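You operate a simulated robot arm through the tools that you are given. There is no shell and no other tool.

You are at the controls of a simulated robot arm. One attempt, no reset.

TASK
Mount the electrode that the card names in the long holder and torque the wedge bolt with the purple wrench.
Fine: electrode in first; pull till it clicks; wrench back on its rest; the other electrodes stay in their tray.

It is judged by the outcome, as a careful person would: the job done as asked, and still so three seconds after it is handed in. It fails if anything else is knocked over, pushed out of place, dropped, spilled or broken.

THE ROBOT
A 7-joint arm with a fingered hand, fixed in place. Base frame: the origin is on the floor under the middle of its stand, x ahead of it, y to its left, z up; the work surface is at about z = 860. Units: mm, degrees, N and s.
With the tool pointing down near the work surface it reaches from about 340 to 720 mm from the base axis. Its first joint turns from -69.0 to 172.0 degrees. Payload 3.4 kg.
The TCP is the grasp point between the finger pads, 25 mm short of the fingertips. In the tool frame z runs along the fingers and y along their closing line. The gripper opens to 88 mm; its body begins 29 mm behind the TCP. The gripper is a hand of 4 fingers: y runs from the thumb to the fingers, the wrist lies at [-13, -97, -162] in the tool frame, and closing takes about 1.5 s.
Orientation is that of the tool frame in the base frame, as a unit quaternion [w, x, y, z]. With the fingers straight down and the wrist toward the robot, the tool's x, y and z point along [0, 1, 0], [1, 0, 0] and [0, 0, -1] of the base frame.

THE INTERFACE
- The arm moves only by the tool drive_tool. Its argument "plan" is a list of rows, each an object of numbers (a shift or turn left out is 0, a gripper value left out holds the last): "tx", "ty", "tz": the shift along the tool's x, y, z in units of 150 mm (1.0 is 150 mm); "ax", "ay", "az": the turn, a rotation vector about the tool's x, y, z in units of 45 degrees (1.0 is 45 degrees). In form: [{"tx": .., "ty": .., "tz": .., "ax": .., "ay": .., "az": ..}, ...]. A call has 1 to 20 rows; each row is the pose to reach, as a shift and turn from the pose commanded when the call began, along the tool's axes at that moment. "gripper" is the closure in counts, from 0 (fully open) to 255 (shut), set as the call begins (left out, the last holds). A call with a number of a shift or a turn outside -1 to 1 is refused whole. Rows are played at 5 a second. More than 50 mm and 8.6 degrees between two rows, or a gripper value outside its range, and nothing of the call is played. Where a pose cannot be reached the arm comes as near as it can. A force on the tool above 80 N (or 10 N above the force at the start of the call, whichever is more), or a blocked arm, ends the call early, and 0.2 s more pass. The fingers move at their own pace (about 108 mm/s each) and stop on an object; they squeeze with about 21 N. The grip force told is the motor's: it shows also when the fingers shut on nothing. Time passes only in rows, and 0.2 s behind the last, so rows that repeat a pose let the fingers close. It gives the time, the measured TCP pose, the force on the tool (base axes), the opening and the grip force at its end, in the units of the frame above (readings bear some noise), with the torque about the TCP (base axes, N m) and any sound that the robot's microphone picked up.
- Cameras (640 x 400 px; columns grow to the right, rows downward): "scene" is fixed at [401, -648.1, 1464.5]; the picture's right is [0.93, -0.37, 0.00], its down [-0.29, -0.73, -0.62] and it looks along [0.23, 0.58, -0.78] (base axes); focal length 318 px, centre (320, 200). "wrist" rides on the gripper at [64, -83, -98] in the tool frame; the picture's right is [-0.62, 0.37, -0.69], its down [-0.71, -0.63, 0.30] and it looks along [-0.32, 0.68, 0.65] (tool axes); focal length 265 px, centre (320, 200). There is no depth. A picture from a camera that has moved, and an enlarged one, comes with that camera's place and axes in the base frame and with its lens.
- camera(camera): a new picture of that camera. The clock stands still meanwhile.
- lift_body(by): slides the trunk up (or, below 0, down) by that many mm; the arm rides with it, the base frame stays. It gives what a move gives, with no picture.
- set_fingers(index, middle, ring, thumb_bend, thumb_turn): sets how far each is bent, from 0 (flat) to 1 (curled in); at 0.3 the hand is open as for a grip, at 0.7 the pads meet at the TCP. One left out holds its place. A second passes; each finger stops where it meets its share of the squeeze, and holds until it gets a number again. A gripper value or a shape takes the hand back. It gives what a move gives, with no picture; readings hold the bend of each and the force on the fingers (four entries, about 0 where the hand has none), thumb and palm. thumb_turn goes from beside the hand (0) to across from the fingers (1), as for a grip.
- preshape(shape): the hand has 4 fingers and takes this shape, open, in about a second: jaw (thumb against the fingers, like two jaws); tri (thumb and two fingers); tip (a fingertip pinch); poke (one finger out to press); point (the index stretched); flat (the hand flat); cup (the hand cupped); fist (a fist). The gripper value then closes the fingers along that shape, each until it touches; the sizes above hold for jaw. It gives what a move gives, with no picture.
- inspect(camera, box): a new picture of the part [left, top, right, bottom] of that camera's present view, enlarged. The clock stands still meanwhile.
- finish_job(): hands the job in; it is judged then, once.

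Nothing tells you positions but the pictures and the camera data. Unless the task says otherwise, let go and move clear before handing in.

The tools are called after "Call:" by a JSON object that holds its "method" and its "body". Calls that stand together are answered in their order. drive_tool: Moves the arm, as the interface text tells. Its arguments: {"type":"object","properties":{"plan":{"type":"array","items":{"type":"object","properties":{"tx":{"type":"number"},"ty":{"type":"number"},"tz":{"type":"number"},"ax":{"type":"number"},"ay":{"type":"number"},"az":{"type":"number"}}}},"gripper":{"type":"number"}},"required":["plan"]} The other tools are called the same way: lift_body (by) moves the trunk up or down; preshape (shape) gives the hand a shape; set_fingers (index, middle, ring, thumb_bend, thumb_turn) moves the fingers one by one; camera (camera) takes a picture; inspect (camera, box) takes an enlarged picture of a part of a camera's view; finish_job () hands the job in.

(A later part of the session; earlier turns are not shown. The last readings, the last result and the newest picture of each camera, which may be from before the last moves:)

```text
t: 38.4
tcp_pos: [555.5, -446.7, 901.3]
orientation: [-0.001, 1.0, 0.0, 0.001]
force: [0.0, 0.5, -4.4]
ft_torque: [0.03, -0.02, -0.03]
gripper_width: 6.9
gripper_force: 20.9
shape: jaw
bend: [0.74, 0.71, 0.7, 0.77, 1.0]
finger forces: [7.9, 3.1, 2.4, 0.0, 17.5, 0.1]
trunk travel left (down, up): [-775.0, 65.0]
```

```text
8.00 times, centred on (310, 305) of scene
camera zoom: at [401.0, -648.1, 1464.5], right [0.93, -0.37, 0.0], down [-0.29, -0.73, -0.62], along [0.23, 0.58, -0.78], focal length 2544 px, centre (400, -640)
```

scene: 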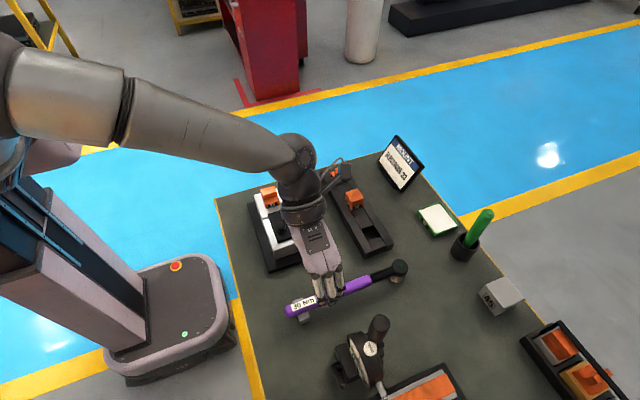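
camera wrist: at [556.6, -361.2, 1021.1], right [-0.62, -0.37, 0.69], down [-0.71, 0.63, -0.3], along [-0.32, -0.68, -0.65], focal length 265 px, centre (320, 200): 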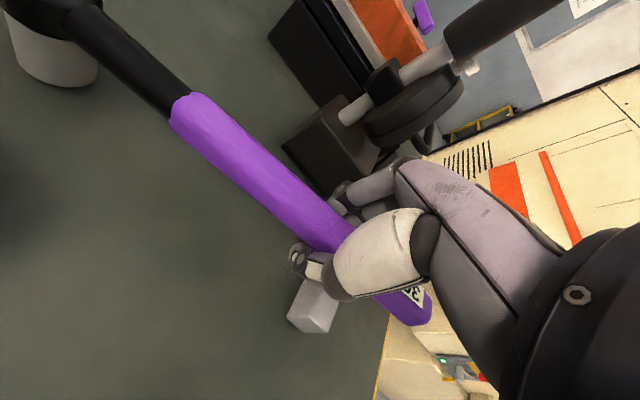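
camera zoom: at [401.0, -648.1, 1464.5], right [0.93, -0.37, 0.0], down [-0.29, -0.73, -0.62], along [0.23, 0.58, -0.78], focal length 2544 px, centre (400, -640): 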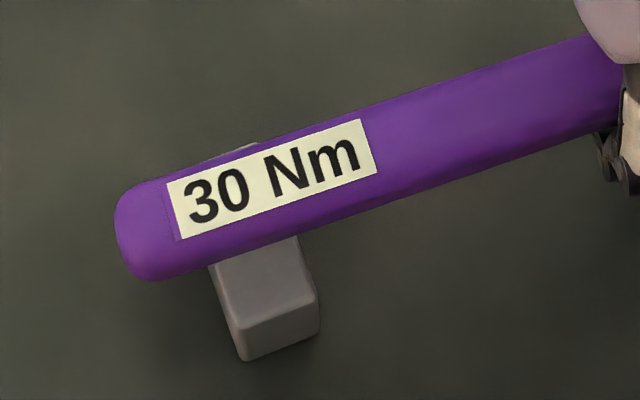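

The force reads -4.4 N with almost no torque, so it's likely lifted and balanced. I'll lift further to confirm.

Call:
{"method": "drive_tool", "body": {"plan": [{"tz": -0.05}, {"tz": -0.1}, {"tz": -0.16}, {"tz": -0.22}, {"tz": -0.28}, {"tz": -0.28}]}}

Call:
{"method": "camera", "body": {"camera": "scene"}}

Call:
{"method": "inspect", "body": {"camera": "scene", "box": [290, 200, 450, 320]}}

Call:
{"method": "camera", "body": {"camera": "wrist"}}

```text
t: 39.8
tcp_pos: [555.6, -446.3, 943.2]
orientation: [-0.001, 1.0, 0.0, -0.001]
force: [-0.4, -0.1, -3.5]
ft_torque: [0.02, -0.04, 0.0]
gripper_width: 7.0
gripper_force: 20.7
shape: jaw
bend: [0.74, 0.71, 0.7, 0.77, 1.0]
finger forces: [7.9, 3.0, 2.6, 0.1, 17.6, 0.1]
trunk travel left (down, up): [-775.0, 65.0]
```

```text
taken
```

scene: 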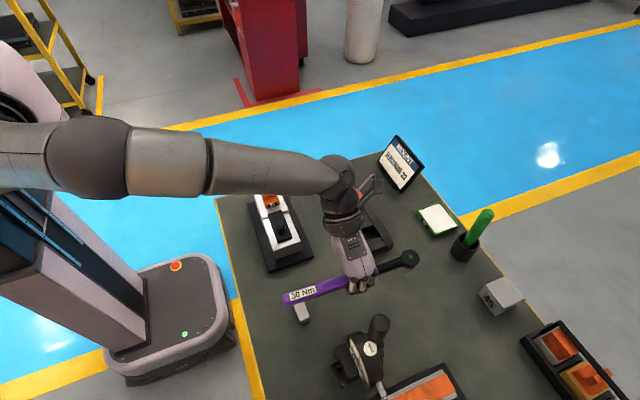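

```text
3.33 times, centred on (370, 260) of scene
camera zoom: at [401.0, -648.1, 1464.5], right [0.93, -0.37, 0.0], down [-0.29, -0.73, -0.62], along [0.23, 0.58, -0.78], focal length 1060 px, centre (153, 0)
```

zoom: 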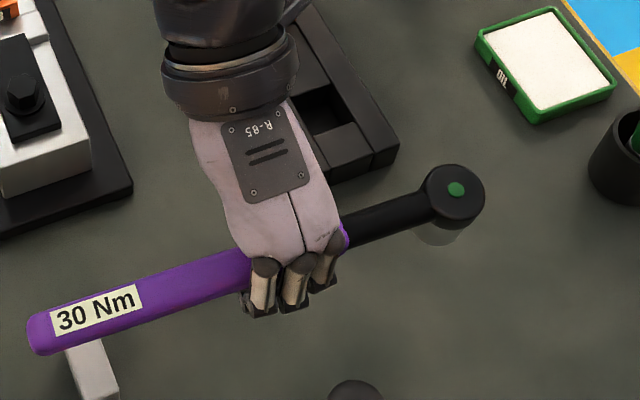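

```text
taken
camera wrist: at [620.1, -363.1, 1041.8], right [-0.62, -0.37, 0.69], down [-0.71, 0.63, -0.3], along [-0.32, -0.68, -0.65], focal length 265 px, centre (320, 200)
```

wrist: 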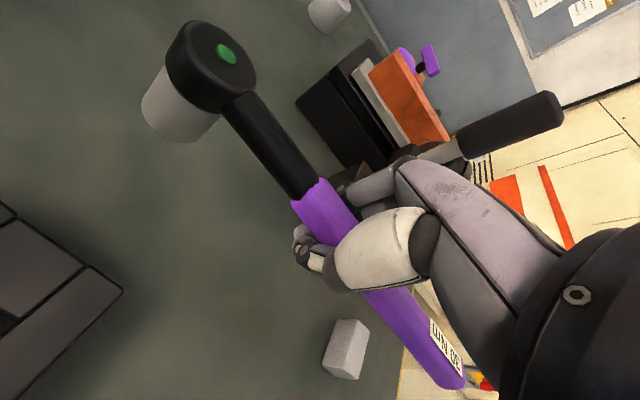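

The wrench is fully lifted, level and balanced. I'll raise it, then carry it to above the bolt with the handle angled toward the robot's right-front (about 60° counter-clockwise), leaving room for a clockwise pull.

Call:
{"method": "drive_tool", "body": {"plan": [{"tz": -0.1}, {"tz": -0.2}, {"tz": -0.3}, {"tz": -0.4}, {"tz": -0.4}]}}

Call:
{"method": "drive_tool", "body": {"plan": [{"tx": -0.1, "ty": -0.053, "az": -0.1}, {"tx": -0.2, "ty": -0.106, "az": -0.2}, {"tx": -0.3, "ty": -0.16, "az": -0.3}, {"tx": -0.4, "ty": -0.213, "az": -0.4}, {"tx": -0.5, "ty": -0.266, "az": -0.5}, {"tx": -0.6, "ty": -0.32, "az": -0.6}, {"tx": -0.7, "ty": -0.372, "az": -0.7}, {"tx": -0.8, "ty": -0.425, "az": -0.8}, {"tx": -0.9, "ty": -0.478, "az": -0.9}, {"tx": -0.986, "ty": -0.531, "az": -1.0}, {"tx": -0.986, "ty": -0.531, "az": -1.0}]}}

Call:
{"method": "camera", "body": {"camera": "scene"}}

Call:
{"method": "camera", "body": {"camera": "wrist"}}

```text
t: 41.0
tcp_pos: [555.2, -445.3, 1002.8]
orientation: [-0.001, 1.0, -0.001, 0.0]
force: [0.3, 0.3, -4.2]
ft_torque: [0.0, -0.06, 0.0]
gripper_width: 6.7
gripper_force: 21.0
shape: jaw
bend: [0.74, 0.71, 0.7, 0.77, 1.0]
finger forces: [7.9, 3.1, 2.5, 0.0, 17.6, 0.0]
trunk travel left (down, up): [-775.0, 65.0]
```

```text
t: 43.4
tcp_pos: [407.1, -366.5, 1003.9]
orientation: [-0.001, 0.924, 0.382, 0.0]
force: [0.5, 0.1, -3.1]
ft_torque: [0.05, -0.02, 0.04]
gripper_width: 7.1
gripper_force: 21.0
shape: jaw
bend: [0.74, 0.71, 0.7, 0.77, 1.0]
finger forces: [7.2, 3.0, 2.5, 0.0, 17.2, 0.0]
out of reach, approached as far as the arm can: row 8
trunk travel left (down, up): [-775.0, 65.0]
```

```text
taken
```

scene: 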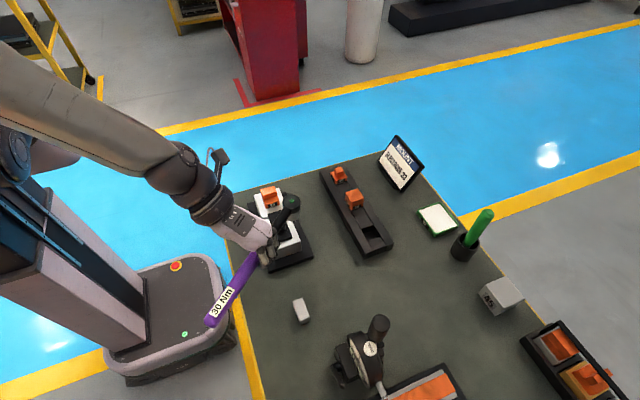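

```text
taken
camera wrist: at [394.3, -262.5, 1103.5], right [-0.18, -0.7, 0.69], down [-0.95, -0.06, -0.3], along [0.25, -0.71, -0.66], focal length 265 px, centre (320, 200)
```

wrist: 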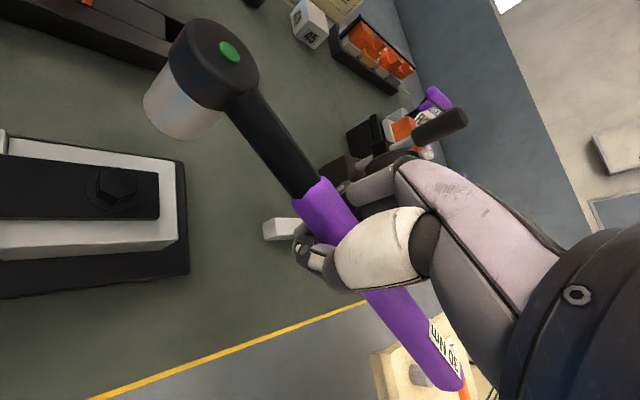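

Call:
{"method": "drive_tool", "body": {"plan": [{"az": -0.1}, {"az": -0.2}, {"az": -0.3}, {"az": -0.391}, {"az": -0.391}]}}

Call:
{"method": "inspect", "body": {"camera": "scene", "box": [190, 170, 350, 330]}}

Call:
{"method": "inspect", "body": {"camera": "scene", "box": [250, 180, 310, 230]}}

Call:
{"method": "inspect", "body": {"camera": "wrist", "box": [120, 0, 340, 200]}}

```text
t: 44.6
tcp_pos: [407.2, -367.6, 1003.2]
orientation: [0.0, 0.855, 0.519, 0.0]
force: [-0.2, 0.1, -5.0]
ft_torque: [0.06, -0.02, 0.0]
gripper_width: 7.0
gripper_force: 20.6
shape: jaw
bend: [0.74, 0.71, 0.7, 0.77, 1.0]
finger forces: [7.3, 2.8, 2.5, 0.0, 17.1, 0.0]
trunk travel left (down, up): [-775.0, 65.0]
```

```text
2.50 times, centred on (270, 250) of scene
camera zoom: at [401.0, -648.1, 1464.5], right [0.93, -0.37, 0.0], down [-0.29, -0.73, -0.62], along [0.23, 0.58, -0.78], focal length 795 px, centre (445, 75)
```

zoom: 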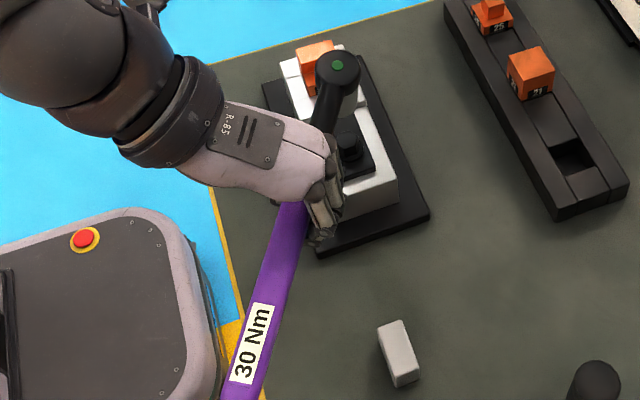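

```text
8.00 times, centred on (280, 205) of scene
camera zoom: at [401.0, -648.1, 1464.5], right [0.93, -0.37, 0.0], down [-0.29, -0.73, -0.62], along [0.23, 0.58, -0.78], focal length 2544 px, centre (640, 160)
```

zoom: 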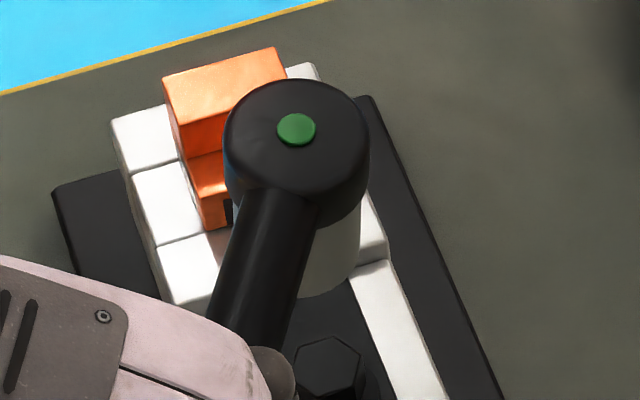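

```text
2.00 times, centred on (230, 100) of wrist
camera zoom: at [363.4, -271.3, 1103.1], right [0.04, -0.72, 0.69], down [-0.89, -0.34, -0.3], along [0.46, -0.6, -0.65], focal length 531 px, centre (500, 400)
```

zoom: 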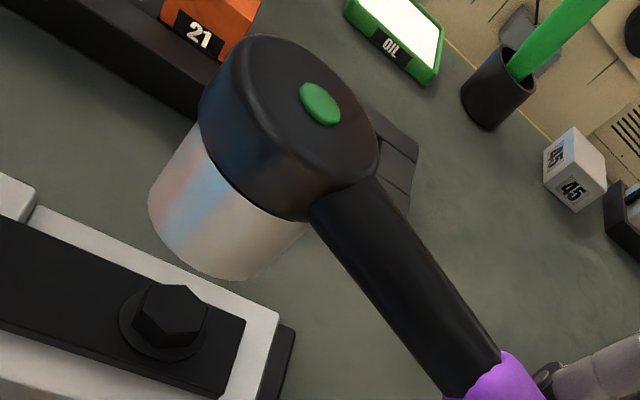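

Call:
{"method": "inspect", "body": {"camera": "wrist", "box": [160, 120, 250, 200]}}

Call:
{"method": "inspect", "body": {"camera": "wrist", "box": [180, 5, 270, 95]}}

Call:
{"method": "inspect", "body": {"camera": "scene", "box": [265, 180, 305, 240]}}

```text
5.00 times, centred on (205, 160) of wrist
camera zoom: at [363.4, -271.3, 1103.1], right [0.04, -0.72, 0.69], down [-0.89, -0.34, -0.3], along [0.46, -0.6, -0.65], focal length 1327 px, centre (895, 400)
```

zoom: 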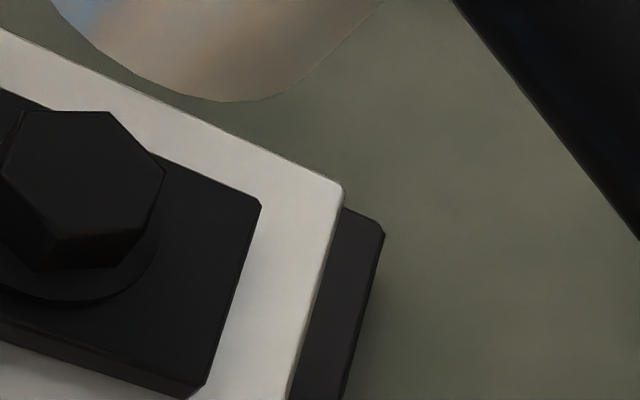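

```text
4.44 times, centred on (225, 50) of wrist
camera zoom: at [363.4, -271.3, 1103.1], right [0.04, -0.72, 0.69], down [-0.89, -0.34, -0.3], along [0.46, -0.6, -0.65], focal length 1180 px, centre (742, 867)
```

zoom: 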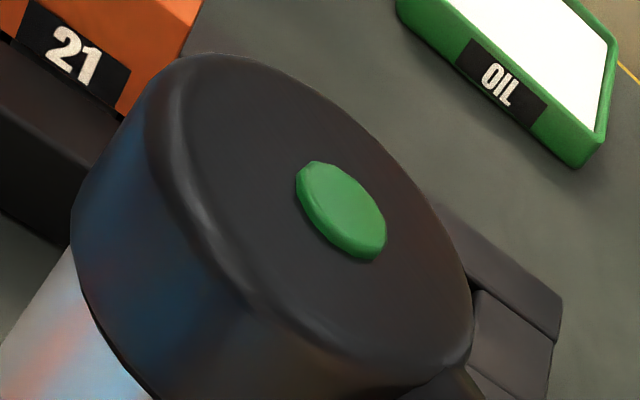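

```text
6.67 times, centred on (285, 210) of scene
camera zoom: at [401.0, -648.1, 1464.5], right [0.93, -0.37, 0.0], down [-0.29, -0.73, -0.62], along [0.23, 0.58, -0.78], focal length 2120 px, centre (553, 133)
```

zoom: 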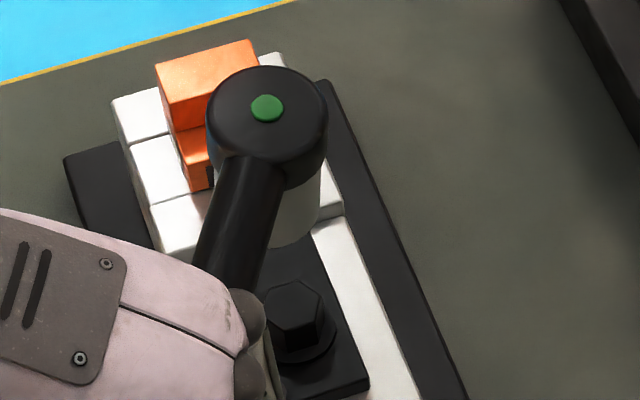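

The head is about 2 mm from the bolt axis. I'll correct that and lower to just above the bolt head for a close check.

Call:
{"method": "drive_tool", "body": {"plan": [{"tx": -0.0055, "ty": -0.0106, "tz": 0.06}, {"tx": -0.0055, "ty": -0.0106, "tz": 0.12}, {"tx": -0.0055, "ty": -0.0106, "tz": 0.18}, {"tx": -0.0055, "ty": -0.0106, "tz": 0.23}, {"tx": -0.0055, "ty": -0.0106, "tz": 0.23}]}}

Call:
{"method": "inspect", "body": {"camera": "scene", "box": [260, 190, 310, 240]}}

Call:
{"method": "inspect", "body": {"camera": "wrist", "box": [140, 20, 260, 140]}}

```text
t: 45.8
tcp_pos: [405.1, -366.0, 969.0]
orientation: [-0.001, 0.854, 0.52, -0.001]
force: [0.4, 0.2, -3.6]
ft_torque: [0.03, -0.02, -0.02]
gripper_width: 6.7
gripper_force: 21.3
shape: jaw
bend: [0.74, 0.71, 0.7, 0.77, 1.0]
finger forces: [7.2, 2.9, 2.6, 0.1, 17.1, 0.0]
trunk travel left (down, up): [-775.0, 65.0]
```

```text
8.00 times, centred on (285, 215) of scene
camera zoom: at [401.0, -648.1, 1464.5], right [0.93, -0.37, 0.0], down [-0.29, -0.73, -0.62], along [0.23, 0.58, -0.78], focal length 2544 px, centre (600, 80)
```

zoom: 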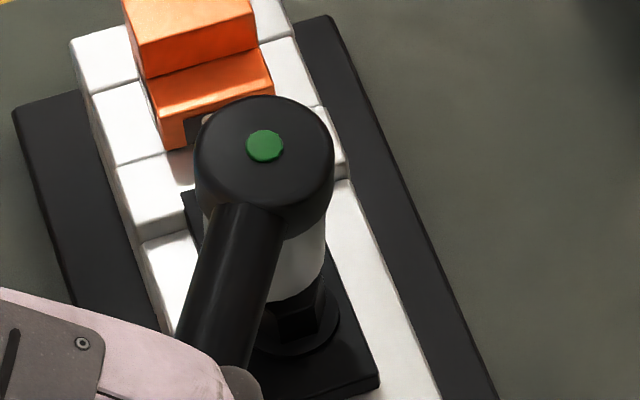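

```text
3.33 times, centred on (200, 80) of wrist
camera zoom: at [361.3, -271.2, 1068.3], right [0.04, -0.72, 0.69], down [-0.89, -0.34, -0.3], along [0.46, -0.6, -0.65], focal length 885 px, centre (720, 600)
```

zoom: 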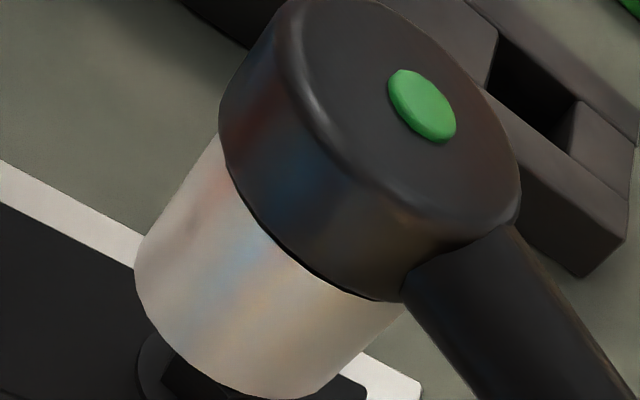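

The bottom of the socket looks slightly tilted relative to the head. I'll measure both ends of the handle to estimate pitch and roll.

Call:
{"method": "inspect", "body": {"camera": "scene", "box": [190, 240, 290, 340]}}

Call:
{"method": "inspect", "body": {"camera": "wrist", "box": [280, 160, 480, 400]}}

Call:
{"method": "camera", "body": {"camera": "wrist"}}

Call:
{"method": "camera", "body": {"camera": "scene"}}

```text
4.00 times, centred on (240, 290) of scene
camera zoom: at [401.0, -648.1, 1464.5], right [0.93, -0.37, 0.0], down [-0.29, -0.73, -0.62], along [0.23, 0.58, -0.78], focal length 1272 px, centre (640, -160)
```

zoom: 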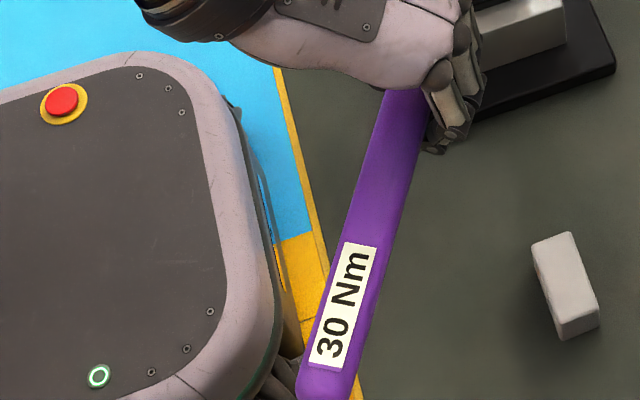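

```text
1.67 times, centred on (380, 280) of wrist
camera zoom: at [361.3, -271.2, 1068.3], right [0.04, -0.72, 0.69], down [-0.89, -0.34, -0.3], along [0.46, -0.6, -0.65], focal length 442 px, centre (220, 67)
```

zoom: 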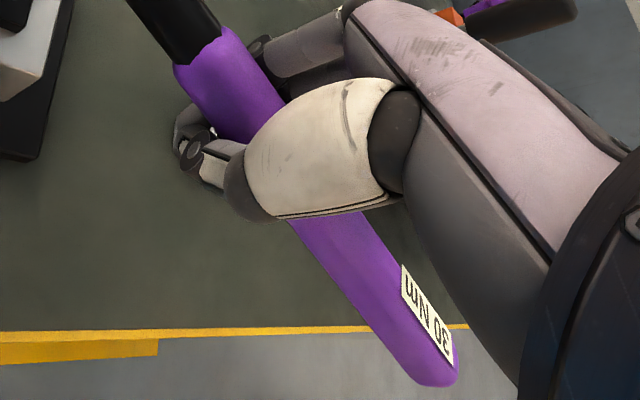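

```text
taken
camera wrist: at [361.3, -271.2, 1068.3], right [0.04, -0.72, 0.69], down [-0.89, -0.34, -0.3], along [0.46, -0.6, -0.65], focal length 265 px, centre (320, 200)
```

wrist: 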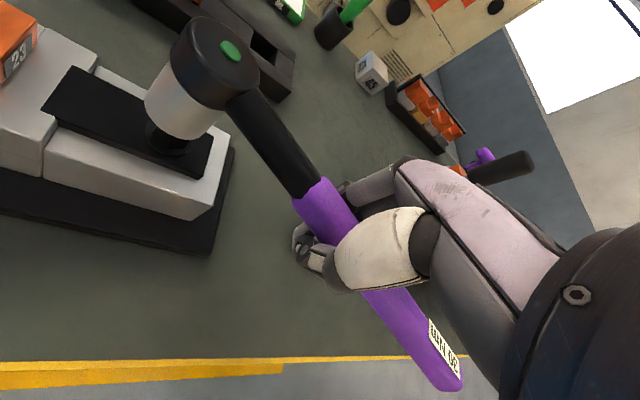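

```text
taken
```

scene: 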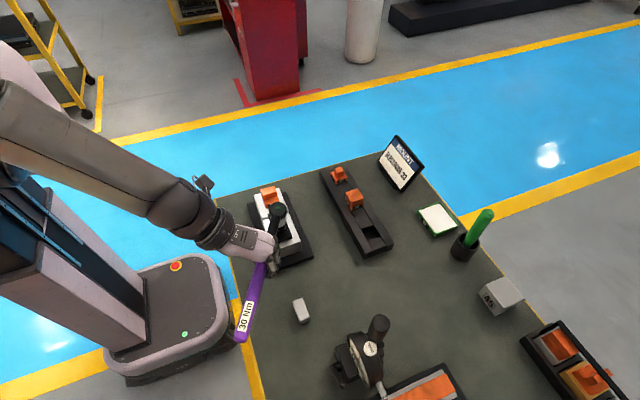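

Call:
{"method": "inspect", "body": {"camera": "wrist", "box": [135, 85, 225, 160]}}

Call:
{"method": "inspect", "body": {"camera": "wrist", "box": [150, 10, 270, 130]}}

Call:
{"method": "inspect", "body": {"camera": "scene", "box": [268, 210, 300, 240]}}

```text
5.33 times, centred on (180, 122) of wrist
camera zoom: at [361.3, -271.2, 1068.3], right [0.04, -0.72, 0.69], down [-0.89, -0.34, -0.3], along [0.46, -0.6, -0.65], focal length 1416 px, centre (1067, 613)
```

zoom: 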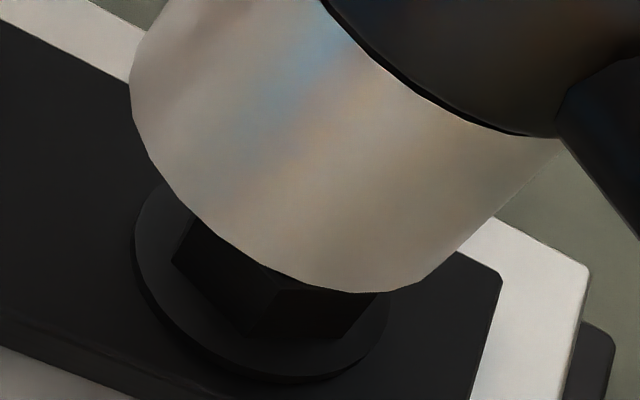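

```text
3.33 times, centred on (210, 70) of wrist
camera zoom: at [361.3, -271.2, 1068.3], right [0.04, -0.72, 0.69], down [-0.89, -0.34, -0.3], along [0.46, -0.6, -0.65], focal length 885 px, centre (687, 633)
```

zoom: 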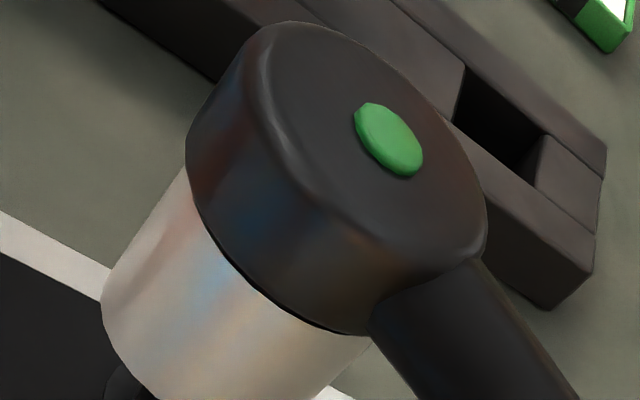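

```text
13.33 times, centred on (284, 225) of scene
camera zoom: at [401.0, -648.1, 1464.5], right [0.93, -0.37, 0.0], down [-0.29, -0.73, -0.62], along [0.23, 0.58, -0.78], focal length 4240 px, centre (800, -133)
```

zoom: 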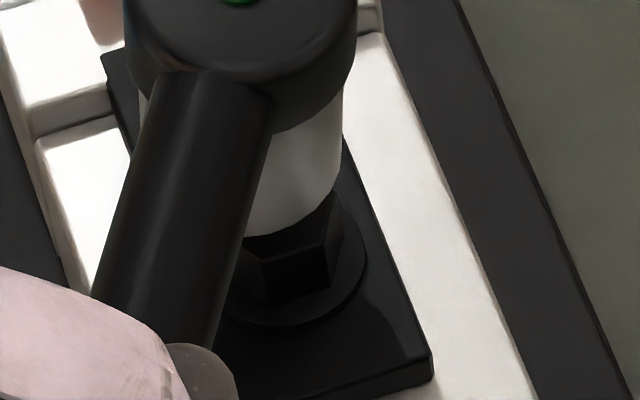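

The wrench appears rolled about 4–6° in the grip, with the socket bottom toward the thumb side. I'll tilt the hand to bring the socket vertical and re-check.

Call:
{"method": "drive_tool", "body": {"plan": [{"tz": -0.015, "ax": -0.035, "ay": -0.012}, {"tz": -0.03, "ax": -0.07, "ay": -0.024}, {"tz": -0.03, "ax": -0.1, "ay": -0.035}, {"tz": -0.03, "ax": -0.1, "ay": -0.035}]}}

Call:
{"method": "inspect", "body": {"camera": "scene", "box": [263, 195, 303, 235]}}

Call:
{"method": "inspect", "body": {"camera": "wrist", "box": [130, 10, 270, 160]}}

```text
t: 46.8
tcp_pos: [405.6, -366.2, 973.6]
orientation: [0.04, 0.853, 0.52, 0.009]
force: [0.0, 0.1, -3.6]
ft_torque: [0.07, -0.04, 0.01]
gripper_width: 6.6
gripper_force: 21.1
shape: jaw
bend: [0.74, 0.71, 0.7, 0.77, 1.0]
finger forces: [7.1, 2.7, 2.4, 0.0, 17.2, 0.0]
trunk travel left (down, up): [-775.0, 65.0]
```

```text
10.00 times, centred on (283, 215) of scene
camera zoom: at [401.0, -648.1, 1464.5], right [0.93, -0.37, 0.0], down [-0.29, -0.73, -0.62], along [0.23, 0.58, -0.78], focal length 3180 px, centre (690, 50)
```

zoom: 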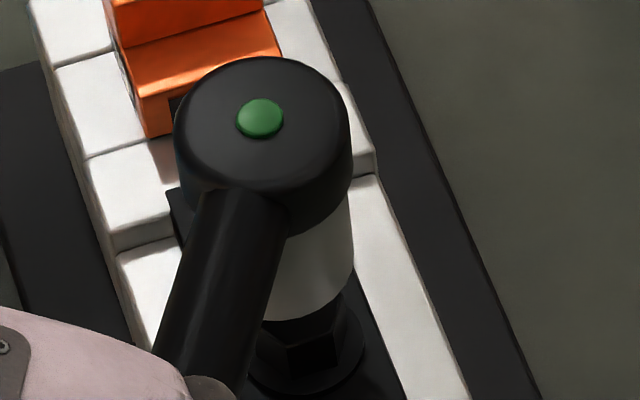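

```text
2.67 times, centred on (200, 85) of wrist
camera zoom: at [355.9, -265.2, 1064.5], right [0.0, -0.68, 0.74], down [-0.87, -0.36, -0.33], along [0.49, -0.64, -0.59], focal length 708 px, centre (640, 507)
```

zoom: 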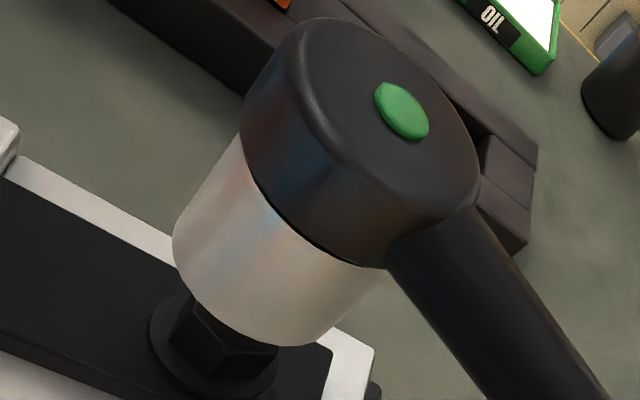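

Call:
{"method": "drive_tool", "body": {"plan": [{"tx": -0.0015, "ty": 0.007, "ax": -0.025, "ay": -0.02}, {"tx": -0.003, "ty": 0.0144, "ax": -0.05, "ay": -0.04}, {"tx": -0.003, "ty": 0.0144, "ax": -0.05, "ay": -0.04}]}}

Call:
{"method": "inspect", "body": {"camera": "scene", "box": [263, 200, 303, 240]}}

Call:
{"method": "inspect", "body": {"camera": "wrist", "box": [130, 10, 270, 160]}}

```text
t: 47.6
tcp_pos: [407.5, -368.9, 972.7]
orientation: [0.065, 0.853, 0.518, 0.005]
force: [-0.4, 0.2, -4.2]
ft_torque: [0.03, -0.02, 0.02]
gripper_width: 7.1
gripper_force: 20.8
shape: jaw
bend: [0.74, 0.71, 0.7, 0.77, 1.0]
finger forces: [7.0, 2.8, 2.3, 0.0, 17.2, 0.0]
trunk travel left (down, up): [-775.0, 65.0]
```

```text
10.00 times, centred on (283, 220) of scene
camera zoom: at [401.0, -648.1, 1464.5], right [0.93, -0.37, 0.0], down [-0.29, -0.73, -0.62], along [0.23, 0.58, -0.78], focal length 3180 px, centre (690, 0)
```

zoom: 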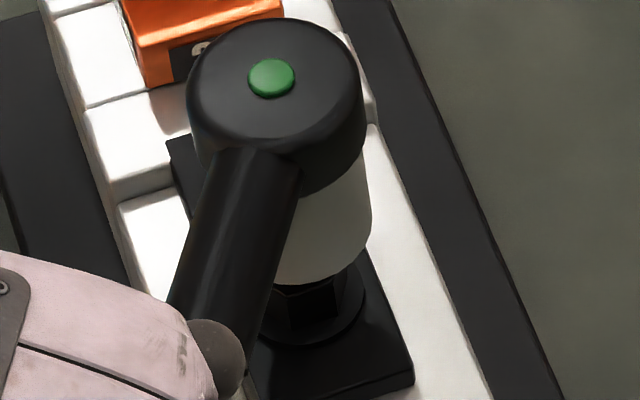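

```text
2.67 times, centred on (200, 85) of wrist
camera zoom: at [356.3, -262.8, 1058.6], right [-0.02, -0.64, 0.77], down [-0.86, -0.38, -0.33], along [0.5, -0.67, -0.55], focal length 708 px, centre (640, 507)
```

zoom: 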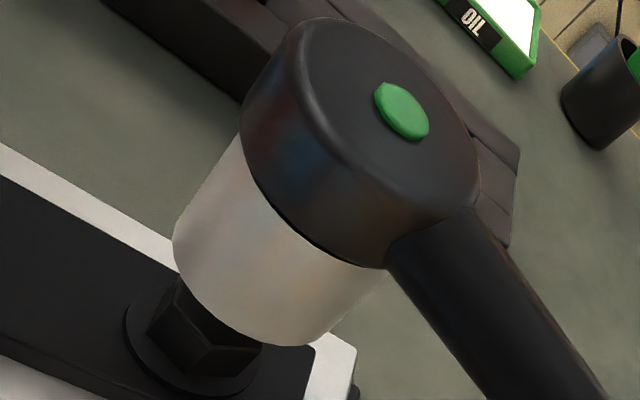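

The socket is now aligned vertically with the bolt axis within about 1 mm. I'll descend straight down in small steps, watching the force.

Call:
{"method": "drive_tool", "body": {"plan": [{"tx": 0.002, "ty": -0.004, "tz": 0.033}, {"tx": 0.0039, "ty": -0.0079, "tz": 0.066}, {"tx": 0.0039, "ty": -0.0079, "tz": 0.066}]}}

Call:
{"method": "drive_tool", "body": {"plan": [{"tx": 0.0008, "ty": -0.0016, "tz": 0.0132}, {"tx": 0.0016, "ty": -0.0031, "tz": 0.0264}, {"tx": 0.0016, "ty": -0.0031, "tz": 0.0264}]}}

Call:
{"method": "inspect", "body": {"camera": "scene", "box": [263, 200, 303, 240]}}

Call:
{"method": "inspect", "body": {"camera": "wrist", "box": [130, 10, 270, 160]}}

```text
t: 48.4
tcp_pos: [406.8, -368.8, 963.7]
orientation: [0.065, 0.853, 0.517, 0.006]
force: [0.7, 0.0, -3.3]
ft_torque: [0.05, 0.01, 0.0]
gripper_width: 6.8
gripper_force: 20.9
shape: jaw
bend: [0.74, 0.71, 0.7, 0.77, 1.0]
finger forces: [7.1, 2.7, 2.2, 0.0, 17.3, 0.0]
trunk travel left (down, up): [-775.0, 65.0]
```

```text
t: 49.2
tcp_pos: [407.3, -367.4, 959.9]
orientation: [0.066, 0.852, 0.519, 0.005]
force: [-0.8, 0.0, -3.4]
ft_torque: [0.05, 0.01, 0.01]
gripper_width: 7.0
gripper_force: 21.3
shape: jaw
bend: [0.74, 0.71, 0.7, 0.77, 1.0]
finger forces: [7.1, 2.6, 2.3, 0.1, 17.4, 0.0]
trunk travel left (down, up): [-775.0, 65.0]
```

```text
10.00 times, centred on (283, 220) of scene
camera zoom: at [401.0, -648.1, 1464.5], right [0.93, -0.37, 0.0], down [-0.29, -0.73, -0.62], along [0.23, 0.58, -0.78], focal length 3180 px, centre (690, 0)
```

zoom: 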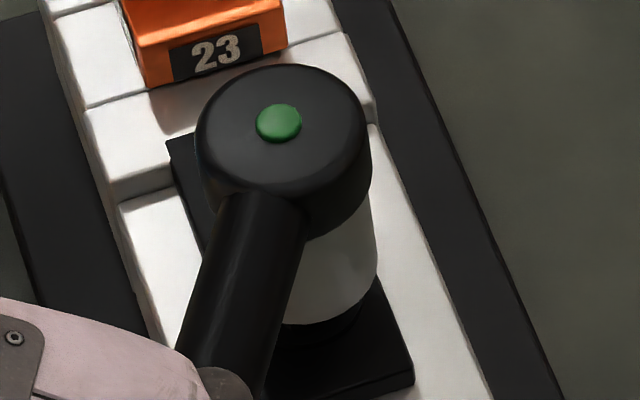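

```text
2.67 times, centred on (200, 85) of wrist
camera zoom: at [356.1, -263.0, 1044.5], right [-0.02, -0.64, 0.77], down [-0.86, -0.38, -0.33], along [0.5, -0.67, -0.55], focal length 708 px, centre (640, 507)
```

zoom: 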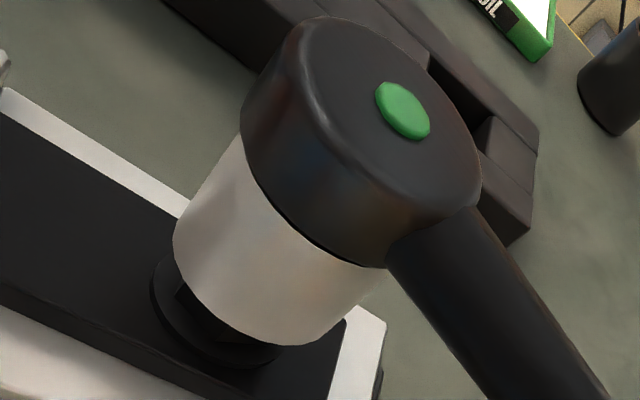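

Call:
{"method": "drive_tool", "body": {"plan": [{"tx": 0.0008, "ty": -0.0016, "tz": 0.0132}, {"tx": 0.0012, "ty": -0.0024, "tz": 0.02}, {"tx": 0.0012, "ty": -0.0024, "tz": 0.02}]}}

Call:
{"method": "drive_tool", "body": {"plan": [{"tx": 0.0008, "ty": -0.0016, "tz": 0.0132}, {"tx": 0.0012, "ty": -0.0024, "tz": 0.02}, {"tx": 0.0012, "ty": -0.0024, "tz": 0.02}]}}

Call:
{"method": "inspect", "body": {"camera": "scene", "box": [263, 200, 303, 240]}}

Call:
{"method": "inspect", "body": {"camera": "wrist", "box": [130, 10, 270, 160]}}

```text
t: 50.0
tcp_pos: [407.5, -368.1, 956.2]
orientation: [0.066, 0.852, 0.519, 0.005]
force: [-1.0, -0.1, -3.8]
ft_torque: [0.04, -0.01, 0.03]
gripper_width: 7.0
gripper_force: 20.9
shape: jaw
bend: [0.74, 0.71, 0.7, 0.77, 1.0]
finger forces: [6.5, 2.8, 2.7, 0.0, 17.2, 0.0]
trunk travel left (down, up): [-775.0, 65.0]
```

```text
t: 50.8
tcp_pos: [406.4, -367.6, 953.7]
orientation: [0.066, 0.853, 0.518, 0.005]
force: [0.0, -0.2, -4.4]
ft_torque: [0.07, 0.05, 0.03]
gripper_width: 7.1
gripper_force: 20.4
shape: jaw
bend: [0.74, 0.71, 0.7, 0.78, 1.0]
finger forces: [6.7, 2.6, 2.4, 0.0, 17.2, 0.1]
trunk travel left (down, up): [-775.0, 65.0]
```

```text
10.00 times, centred on (283, 220) of scene
camera zoom: at [401.0, -648.1, 1464.5], right [0.93, -0.37, 0.0], down [-0.29, -0.73, -0.62], along [0.23, 0.58, -0.78], focal length 3180 px, centre (690, 0)
```

zoom: 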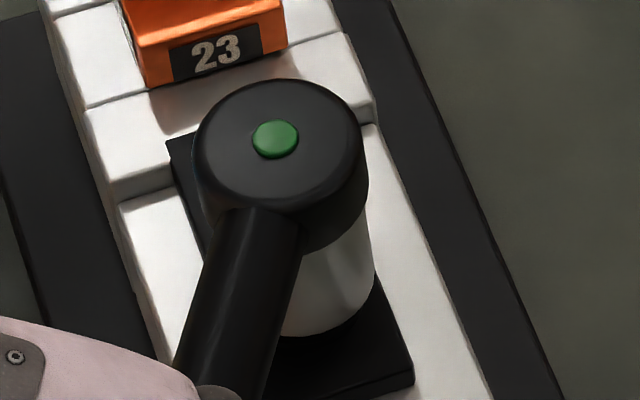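

```text
2.67 times, centred on (200, 85) of wrist
camera zoom: at [355.4, -262.4, 1038.5], right [-0.01, -0.64, 0.77], down [-0.86, -0.38, -0.33], along [0.5, -0.67, -0.55], focal length 708 px, centre (640, 507)
```

zoom: 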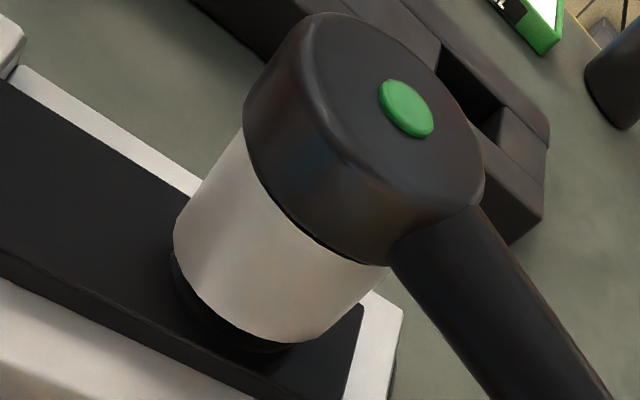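

Call:
{"method": "drive_tool", "body": {"plan": [{"tx": 0.0008, "ty": -0.0016, "tz": 0.0132}, {"tx": 0.0008, "ty": -0.0016, "tz": 0.0132}]}}

Call:
{"method": "drive_tool", "body": {"plan": [{"tx": 0.0008, "ty": -0.0016, "tz": 0.0132}, {"tx": 0.0008, "ty": -0.0016, "tz": 0.0132}]}}

Call:
{"method": "inspect", "body": {"camera": "scene", "box": [263, 200, 303, 240]}}

Call:
{"method": "inspect", "body": {"camera": "wrist", "box": [130, 10, 270, 160]}}

```text
t: 51.4
tcp_pos: [406.6, -367.0, 951.8]
orientation: [0.065, 0.852, 0.519, 0.005]
force: [0.3, -0.2, -4.4]
ft_torque: [0.03, 0.01, 0.01]
gripper_width: 7.1
gripper_force: 21.6
shape: jaw
bend: [0.74, 0.71, 0.7, 0.78, 1.0]
finger forces: [6.7, 2.7, 2.7, 0.0, 17.2, 0.1]
trunk travel left (down, up): [-775.0, 65.0]
```

```text
t: 52.0
tcp_pos: [405.8, -367.6, 949.7]
orientation: [0.065, 0.853, 0.518, 0.005]
force: [0.3, 0.3, -4.0]
ft_torque: [0.06, -0.01, -0.01]
gripper_width: 6.9
gripper_force: 21.2
shape: jaw
bend: [0.74, 0.71, 0.7, 0.78, 1.0]
finger forces: [6.6, 2.7, 2.4, 0.0, 17.2, 0.0]
trunk travel left (down, up): [-775.0, 65.0]
```

```text
10.00 times, centred on (283, 220) of scene
camera zoom: at [401.0, -648.1, 1464.5], right [0.93, -0.37, 0.0], down [-0.29, -0.73, -0.62], along [0.23, 0.58, -0.78], focal length 3180 px, centre (690, 0)
```

zoom: 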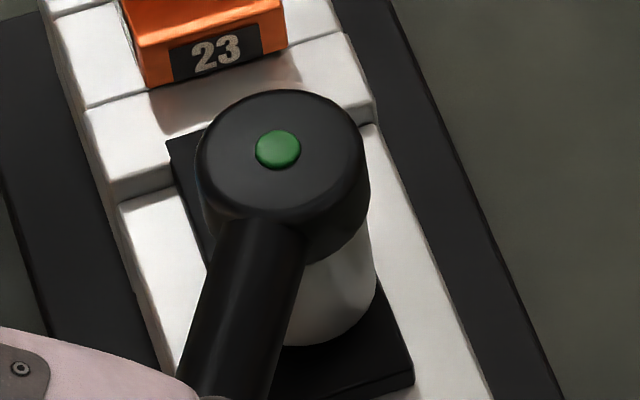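

```text
2.67 times, centred on (200, 85) of wrist
camera zoom: at [355.6, -262.5, 1034.9], right [-0.01, -0.64, 0.77], down [-0.86, -0.38, -0.33], along [0.5, -0.67, -0.55], focal length 708 px, centre (640, 507)
```

zoom: 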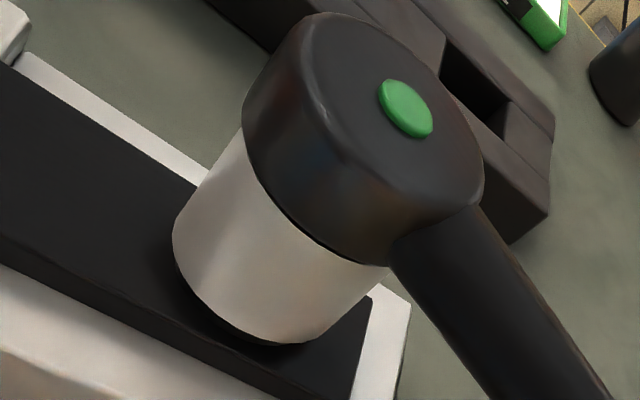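

The socket is over the bolt head. I'll make a small clockwise turn about the bolt axis and watch forces and sounds.

Call:
{"method": "drive_tool", "body": {"plan": [{"tx": 0.0007, "ty": -0.0013, "tz": 0.009}, {"tx": 0.006, "ty": -0.029, "tz": 0.006, "ax": 0.0033, "ay": -0.0065, "az": 0.055}, {"tx": 0.0105, "ty": -0.0565, "tz": 0.0025, "ax": 0.0065, "ay": -0.013, "az": 0.11}, {"tx": 0.0156, "ty": -0.0841, "tz": -0.0016, "ax": 0.0098, "ay": -0.0196, "az": 0.1652}]}}

Call:
{"method": "inspect", "body": {"camera": "scene", "box": [233, 190, 313, 270]}}

Call:
{"method": "inspect", "body": {"camera": "wrist", "box": [130, 10, 330, 210]}}

```text
t: 53.0
tcp_pos: [396.3, -359.9, 948.6]
orientation: [0.066, 0.885, 0.46, 0.001]
force: [-0.6, -0.2, -3.7]
ft_torque: [0.03, 0.0, 0.03]
gripper_width: 6.8
gripper_force: 20.5
shape: jaw
bend: [0.74, 0.71, 0.7, 0.78, 1.0]
finger forces: [6.7, 2.9, 2.8, 0.0, 17.1, 0.0]
trunk travel left (down, up): [-775.0, 65.0]
```

```text
5.00 times, centred on (273, 230) of scene
camera zoom: at [401.0, -648.1, 1464.5], right [0.93, -0.37, 0.0], down [-0.29, -0.73, -0.62], along [0.23, 0.58, -0.78], focal length 1590 px, centre (555, 50)
```

zoom: 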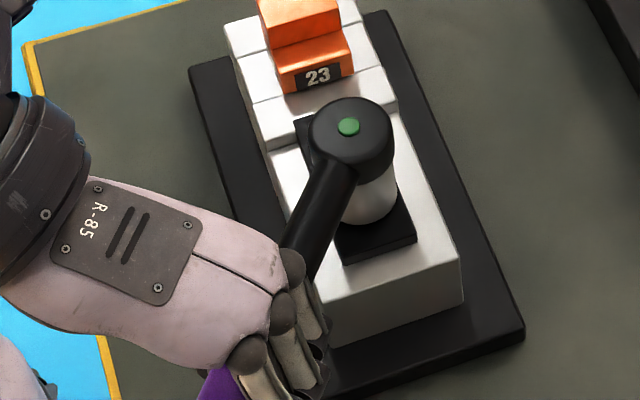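

```text
2.00 times, centred on (230, 110) of wrist
camera zoom: at [359.8, -249.0, 1033.6], right [-0.1, -0.64, 0.77], down [-0.91, -0.26, -0.33], along [0.41, -0.73, -0.55], focal length 531 px, centre (500, 380)
```

zoom: 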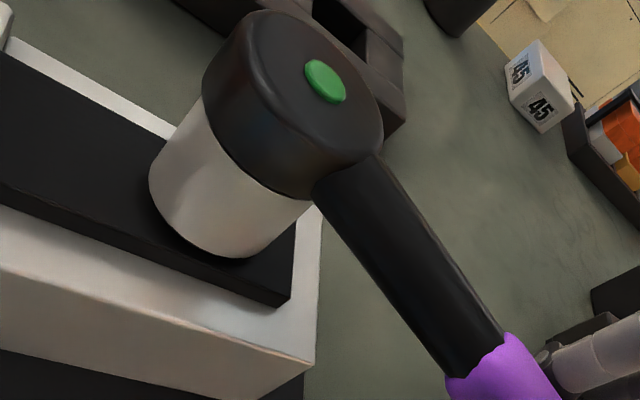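

It turns freely so far. Continuing the clockwise sweep in small increments.

Call:
{"method": "drive_tool", "body": {"plan": [{"tx": 0.0061, "ty": -0.0417, "tz": -0.0053, "ax": 0.0049, "ay": -0.0098, "az": 0.0826}, {"tx": 0.0149, "ty": -0.0828, "tz": -0.0106, "ax": 0.0098, "ay": -0.0196, "az": 0.1652}, {"tx": 0.0264, "ty": -0.1235, "tz": -0.0161, "ax": 0.0147, "ay": -0.0295, "az": 0.2478}, {"tx": 0.0405, "ty": -0.1631, "tz": -0.0216, "ax": 0.0196, "ay": -0.0393, "az": 0.3303}]}}

Call:
{"method": "inspect", "body": {"camera": "scene", "box": [213, 170, 313, 270]}}

Call:
{"method": "inspect", "body": {"camera": "wrist", "box": [130, 10, 330, 210]}}

```text
t: 54.0
tcp_pos: [379.5, -340.8, 947.1]
orientation: [0.065, 0.938, 0.341, -0.008]
force: [-1.0, -2.8, -4.4]
ft_torque: [0.03, 0.01, -0.01]
gripper_width: 6.8
gripper_force: 21.5
shape: jaw
bend: [0.74, 0.71, 0.7, 0.78, 1.0]
finger forces: [7.3, 3.1, 3.0, 0.0, 16.6, 0.0]
trunk travel left (down, up): [-775.0, 65.0]
```

```text
4.00 times, centred on (263, 220) of scene
camera zoom: at [401.0, -648.1, 1464.5], right [0.93, -0.37, 0.0], down [-0.29, -0.73, -0.62], along [0.23, 0.58, -0.78], focal length 1272 px, centre (548, 120)
```

zoom: 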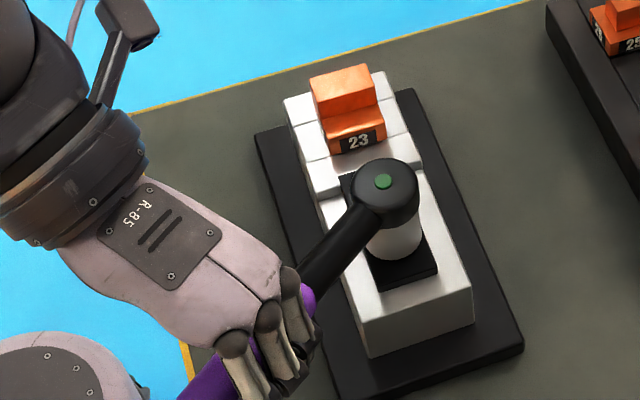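

```text
2.00 times, centred on (230, 110) of wrist
camera zoom: at [373.5, -224.1, 1033.4], right [-0.26, -0.59, 0.77], down [-0.94, -0.02, -0.33], along [0.21, -0.81, -0.55], focal length 531 px, centre (500, 380)
```

zoom: 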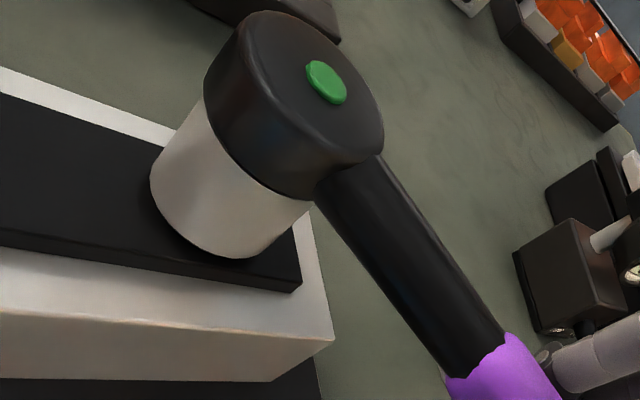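

Call:
{"method": "drive_tool", "body": {"plan": [{"tx": 0.0061, "ty": -0.0417, "tz": -0.0053, "ax": 0.0049, "ay": -0.0098, "az": 0.0826}, {"tx": 0.0149, "ty": -0.0828, "tz": -0.0106, "ax": 0.0098, "ay": -0.0196, "az": 0.1652}, {"tx": 0.0264, "ty": -0.1235, "tz": -0.0161, "ax": 0.0147, "ay": -0.0295, "az": 0.2478}, {"tx": 0.0405, "ty": -0.1631, "tz": -0.0216, "ax": 0.0196, "ay": -0.0393, "az": 0.3303}]}}

Call:
{"method": "inspect", "body": {"camera": "scene", "box": [213, 170, 313, 270]}}

Call:
{"method": "inspect", "body": {"camera": "wrist", "box": [130, 10, 330, 210]}}

```text
t: 55.0
tcp_pos: [369.6, -318.9, 948.8]
orientation: [0.064, 0.974, 0.216, -0.016]
force: [-0.3, -3.5, -3.3]
ft_torque: [0.01, -0.04, 0.0]
gripper_width: 7.2
gripper_force: 20.5
shape: jaw
bend: [0.74, 0.71, 0.7, 0.78, 1.0]
finger forces: [7.2, 3.4, 2.9, 0.0, 7.1, 0.1]
trunk travel left (down, up): [-775.0, 65.0]
```

```text
4.00 times, centred on (263, 220) of scene
camera zoom: at [401.0, -648.1, 1464.5], right [0.93, -0.37, 0.0], down [-0.29, -0.73, -0.62], along [0.23, 0.58, -0.78], focal length 1272 px, centre (548, 120)
```

zoom: 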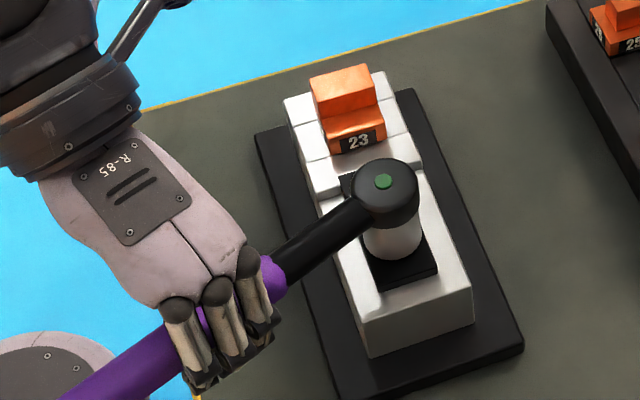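

```text
2.00 times, centred on (230, 110) of wrist
camera zoom: at [393.2, -204.1, 1033.0], right [-0.4, -0.5, 0.77], down [-0.92, 0.23, -0.33], along [-0.01, -0.84, -0.55], focal length 531 px, centre (500, 380)
```

zoom: 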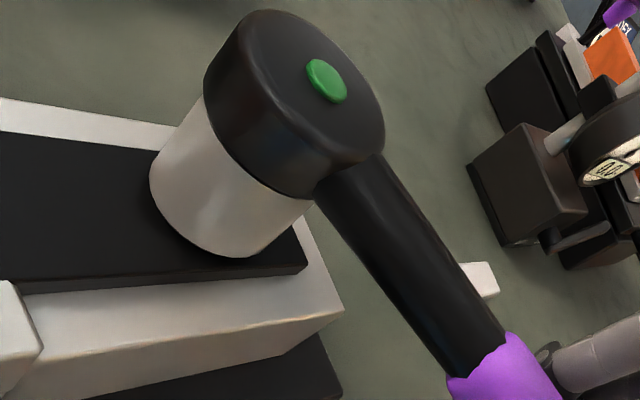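

Resistance is starting to rise. Continuing the pull carefully.

Call:
{"method": "drive_tool", "body": {"plan": [{"tx": 0.0061, "ty": -0.0417, "tz": -0.0053, "ax": 0.0049, "ay": -0.0098, "az": 0.0826}, {"tx": 0.0149, "ty": -0.0828, "tz": -0.0106, "ax": 0.0098, "ay": -0.0196, "az": 0.1652}, {"tx": 0.0264, "ty": -0.1235, "tz": -0.0161, "ax": 0.0147, "ay": -0.0295, "az": 0.2478}, {"tx": 0.0405, "ty": -0.1631, "tz": -0.0216, "ax": 0.0196, "ay": -0.0393, "az": 0.3303}]}}

Call:
{"method": "inspect", "body": {"camera": "scene", "box": [193, 150, 313, 270]}}

Call:
{"method": "inspect", "body": {"camera": "wrist", "box": [130, 10, 330, 210]}}

```text
t: 56.0
tcp_pos: [363.7, -294.0, 947.6]
orientation: [0.059, 0.994, 0.089, -0.025]
force: [-6.4, -4.8, -10.2]
ft_torque: [0.07, 0.03, -0.01]
gripper_width: 6.4
gripper_force: 21.1
shape: jaw
bend: [0.74, 0.71, 0.71, 0.78, 1.0]
finger forces: [6.2, 2.0, 2.3, 0.0, 7.6, 0.1]
trunk travel left (down, up): [-775.0, 65.0]
```

```text
3.33 times, centred on (253, 210) of scene
camera zoom: at [401.0, -648.1, 1464.5], right [0.93, -0.37, 0.0], down [-0.29, -0.73, -0.62], along [0.23, 0.58, -0.78], focal length 1060 px, centre (543, 167)
```

zoom: 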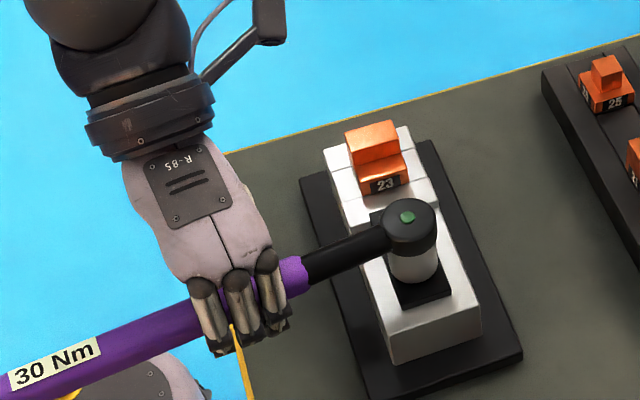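

```text
2.00 times, centred on (230, 110) of wrist
camera zoom: at [416.6, -189.7, 1032.3], right [-0.52, -0.38, 0.77], down [-0.83, 0.45, -0.33], along [-0.22, -0.8, -0.55], focal length 531 px, centre (500, 380)
```

zoom: 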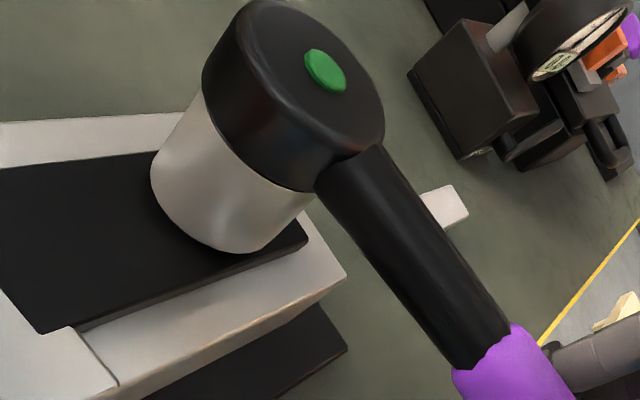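

Call:
{"method": "drive_tool", "body": {"plan": [{"tx": -0.006, "ty": -0.001, "tz": 0.01}, {"tx": 0.0001, "ty": -0.0417, "tz": 0.0047, "ax": 0.0049, "ay": -0.0098, "az": 0.0826}, {"tx": 0.0089, "ty": -0.0828, "tz": -0.0006, "ax": 0.0098, "ay": -0.0196, "az": 0.1652}]}}

Call:
{"method": "inspect", "body": {"camera": "scene", "box": [193, 150, 313, 270]}}

Call:
{"method": "inspect", "body": {"camera": "wrist", "box": [130, 10, 330, 210]}}

```text
t: 56.8
tcp_pos: [363.6, -282.1, 947.0]
orientation: [0.059, 0.998, 0.023, -0.029]
force: [-1.1, -7.4, -9.1]
ft_torque: [0.05, -0.01, 0.07]
gripper_width: 6.6
gripper_force: 21.3
shape: jaw
bend: [0.74, 0.71, 0.7, 0.78, 1.0]
finger forces: [6.7, 2.3, 3.0, 0.1, 6.2, 0.1]
trunk travel left (down, up): [-775.0, 65.0]
```

```text
3.33 times, centred on (253, 210) of scene
camera zoom: at [401.0, -648.1, 1464.5], right [0.93, -0.37, 0.0], down [-0.29, -0.73, -0.62], along [0.23, 0.58, -0.78], focal length 1060 px, centre (543, 167)
```

zoom: 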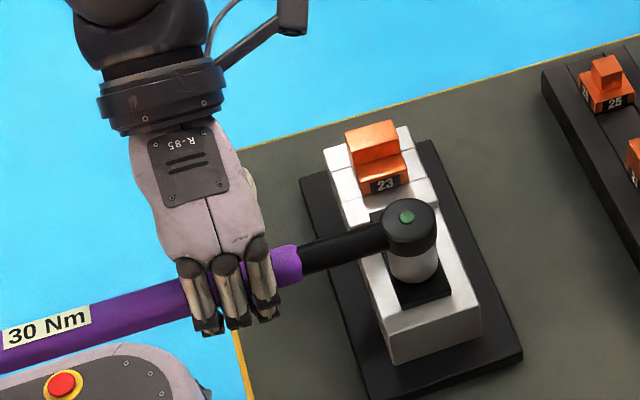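

```text
2.00 times, centred on (230, 110) of wrist
camera zoom: at [429.3, -185.1, 1031.2], right [-0.56, -0.31, 0.77], down [-0.76, 0.56, -0.33], along [-0.33, -0.77, -0.55], focal length 531 px, centre (500, 380)
```

zoom: 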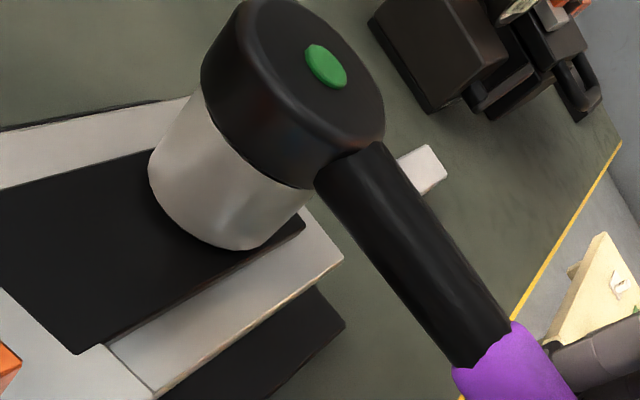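

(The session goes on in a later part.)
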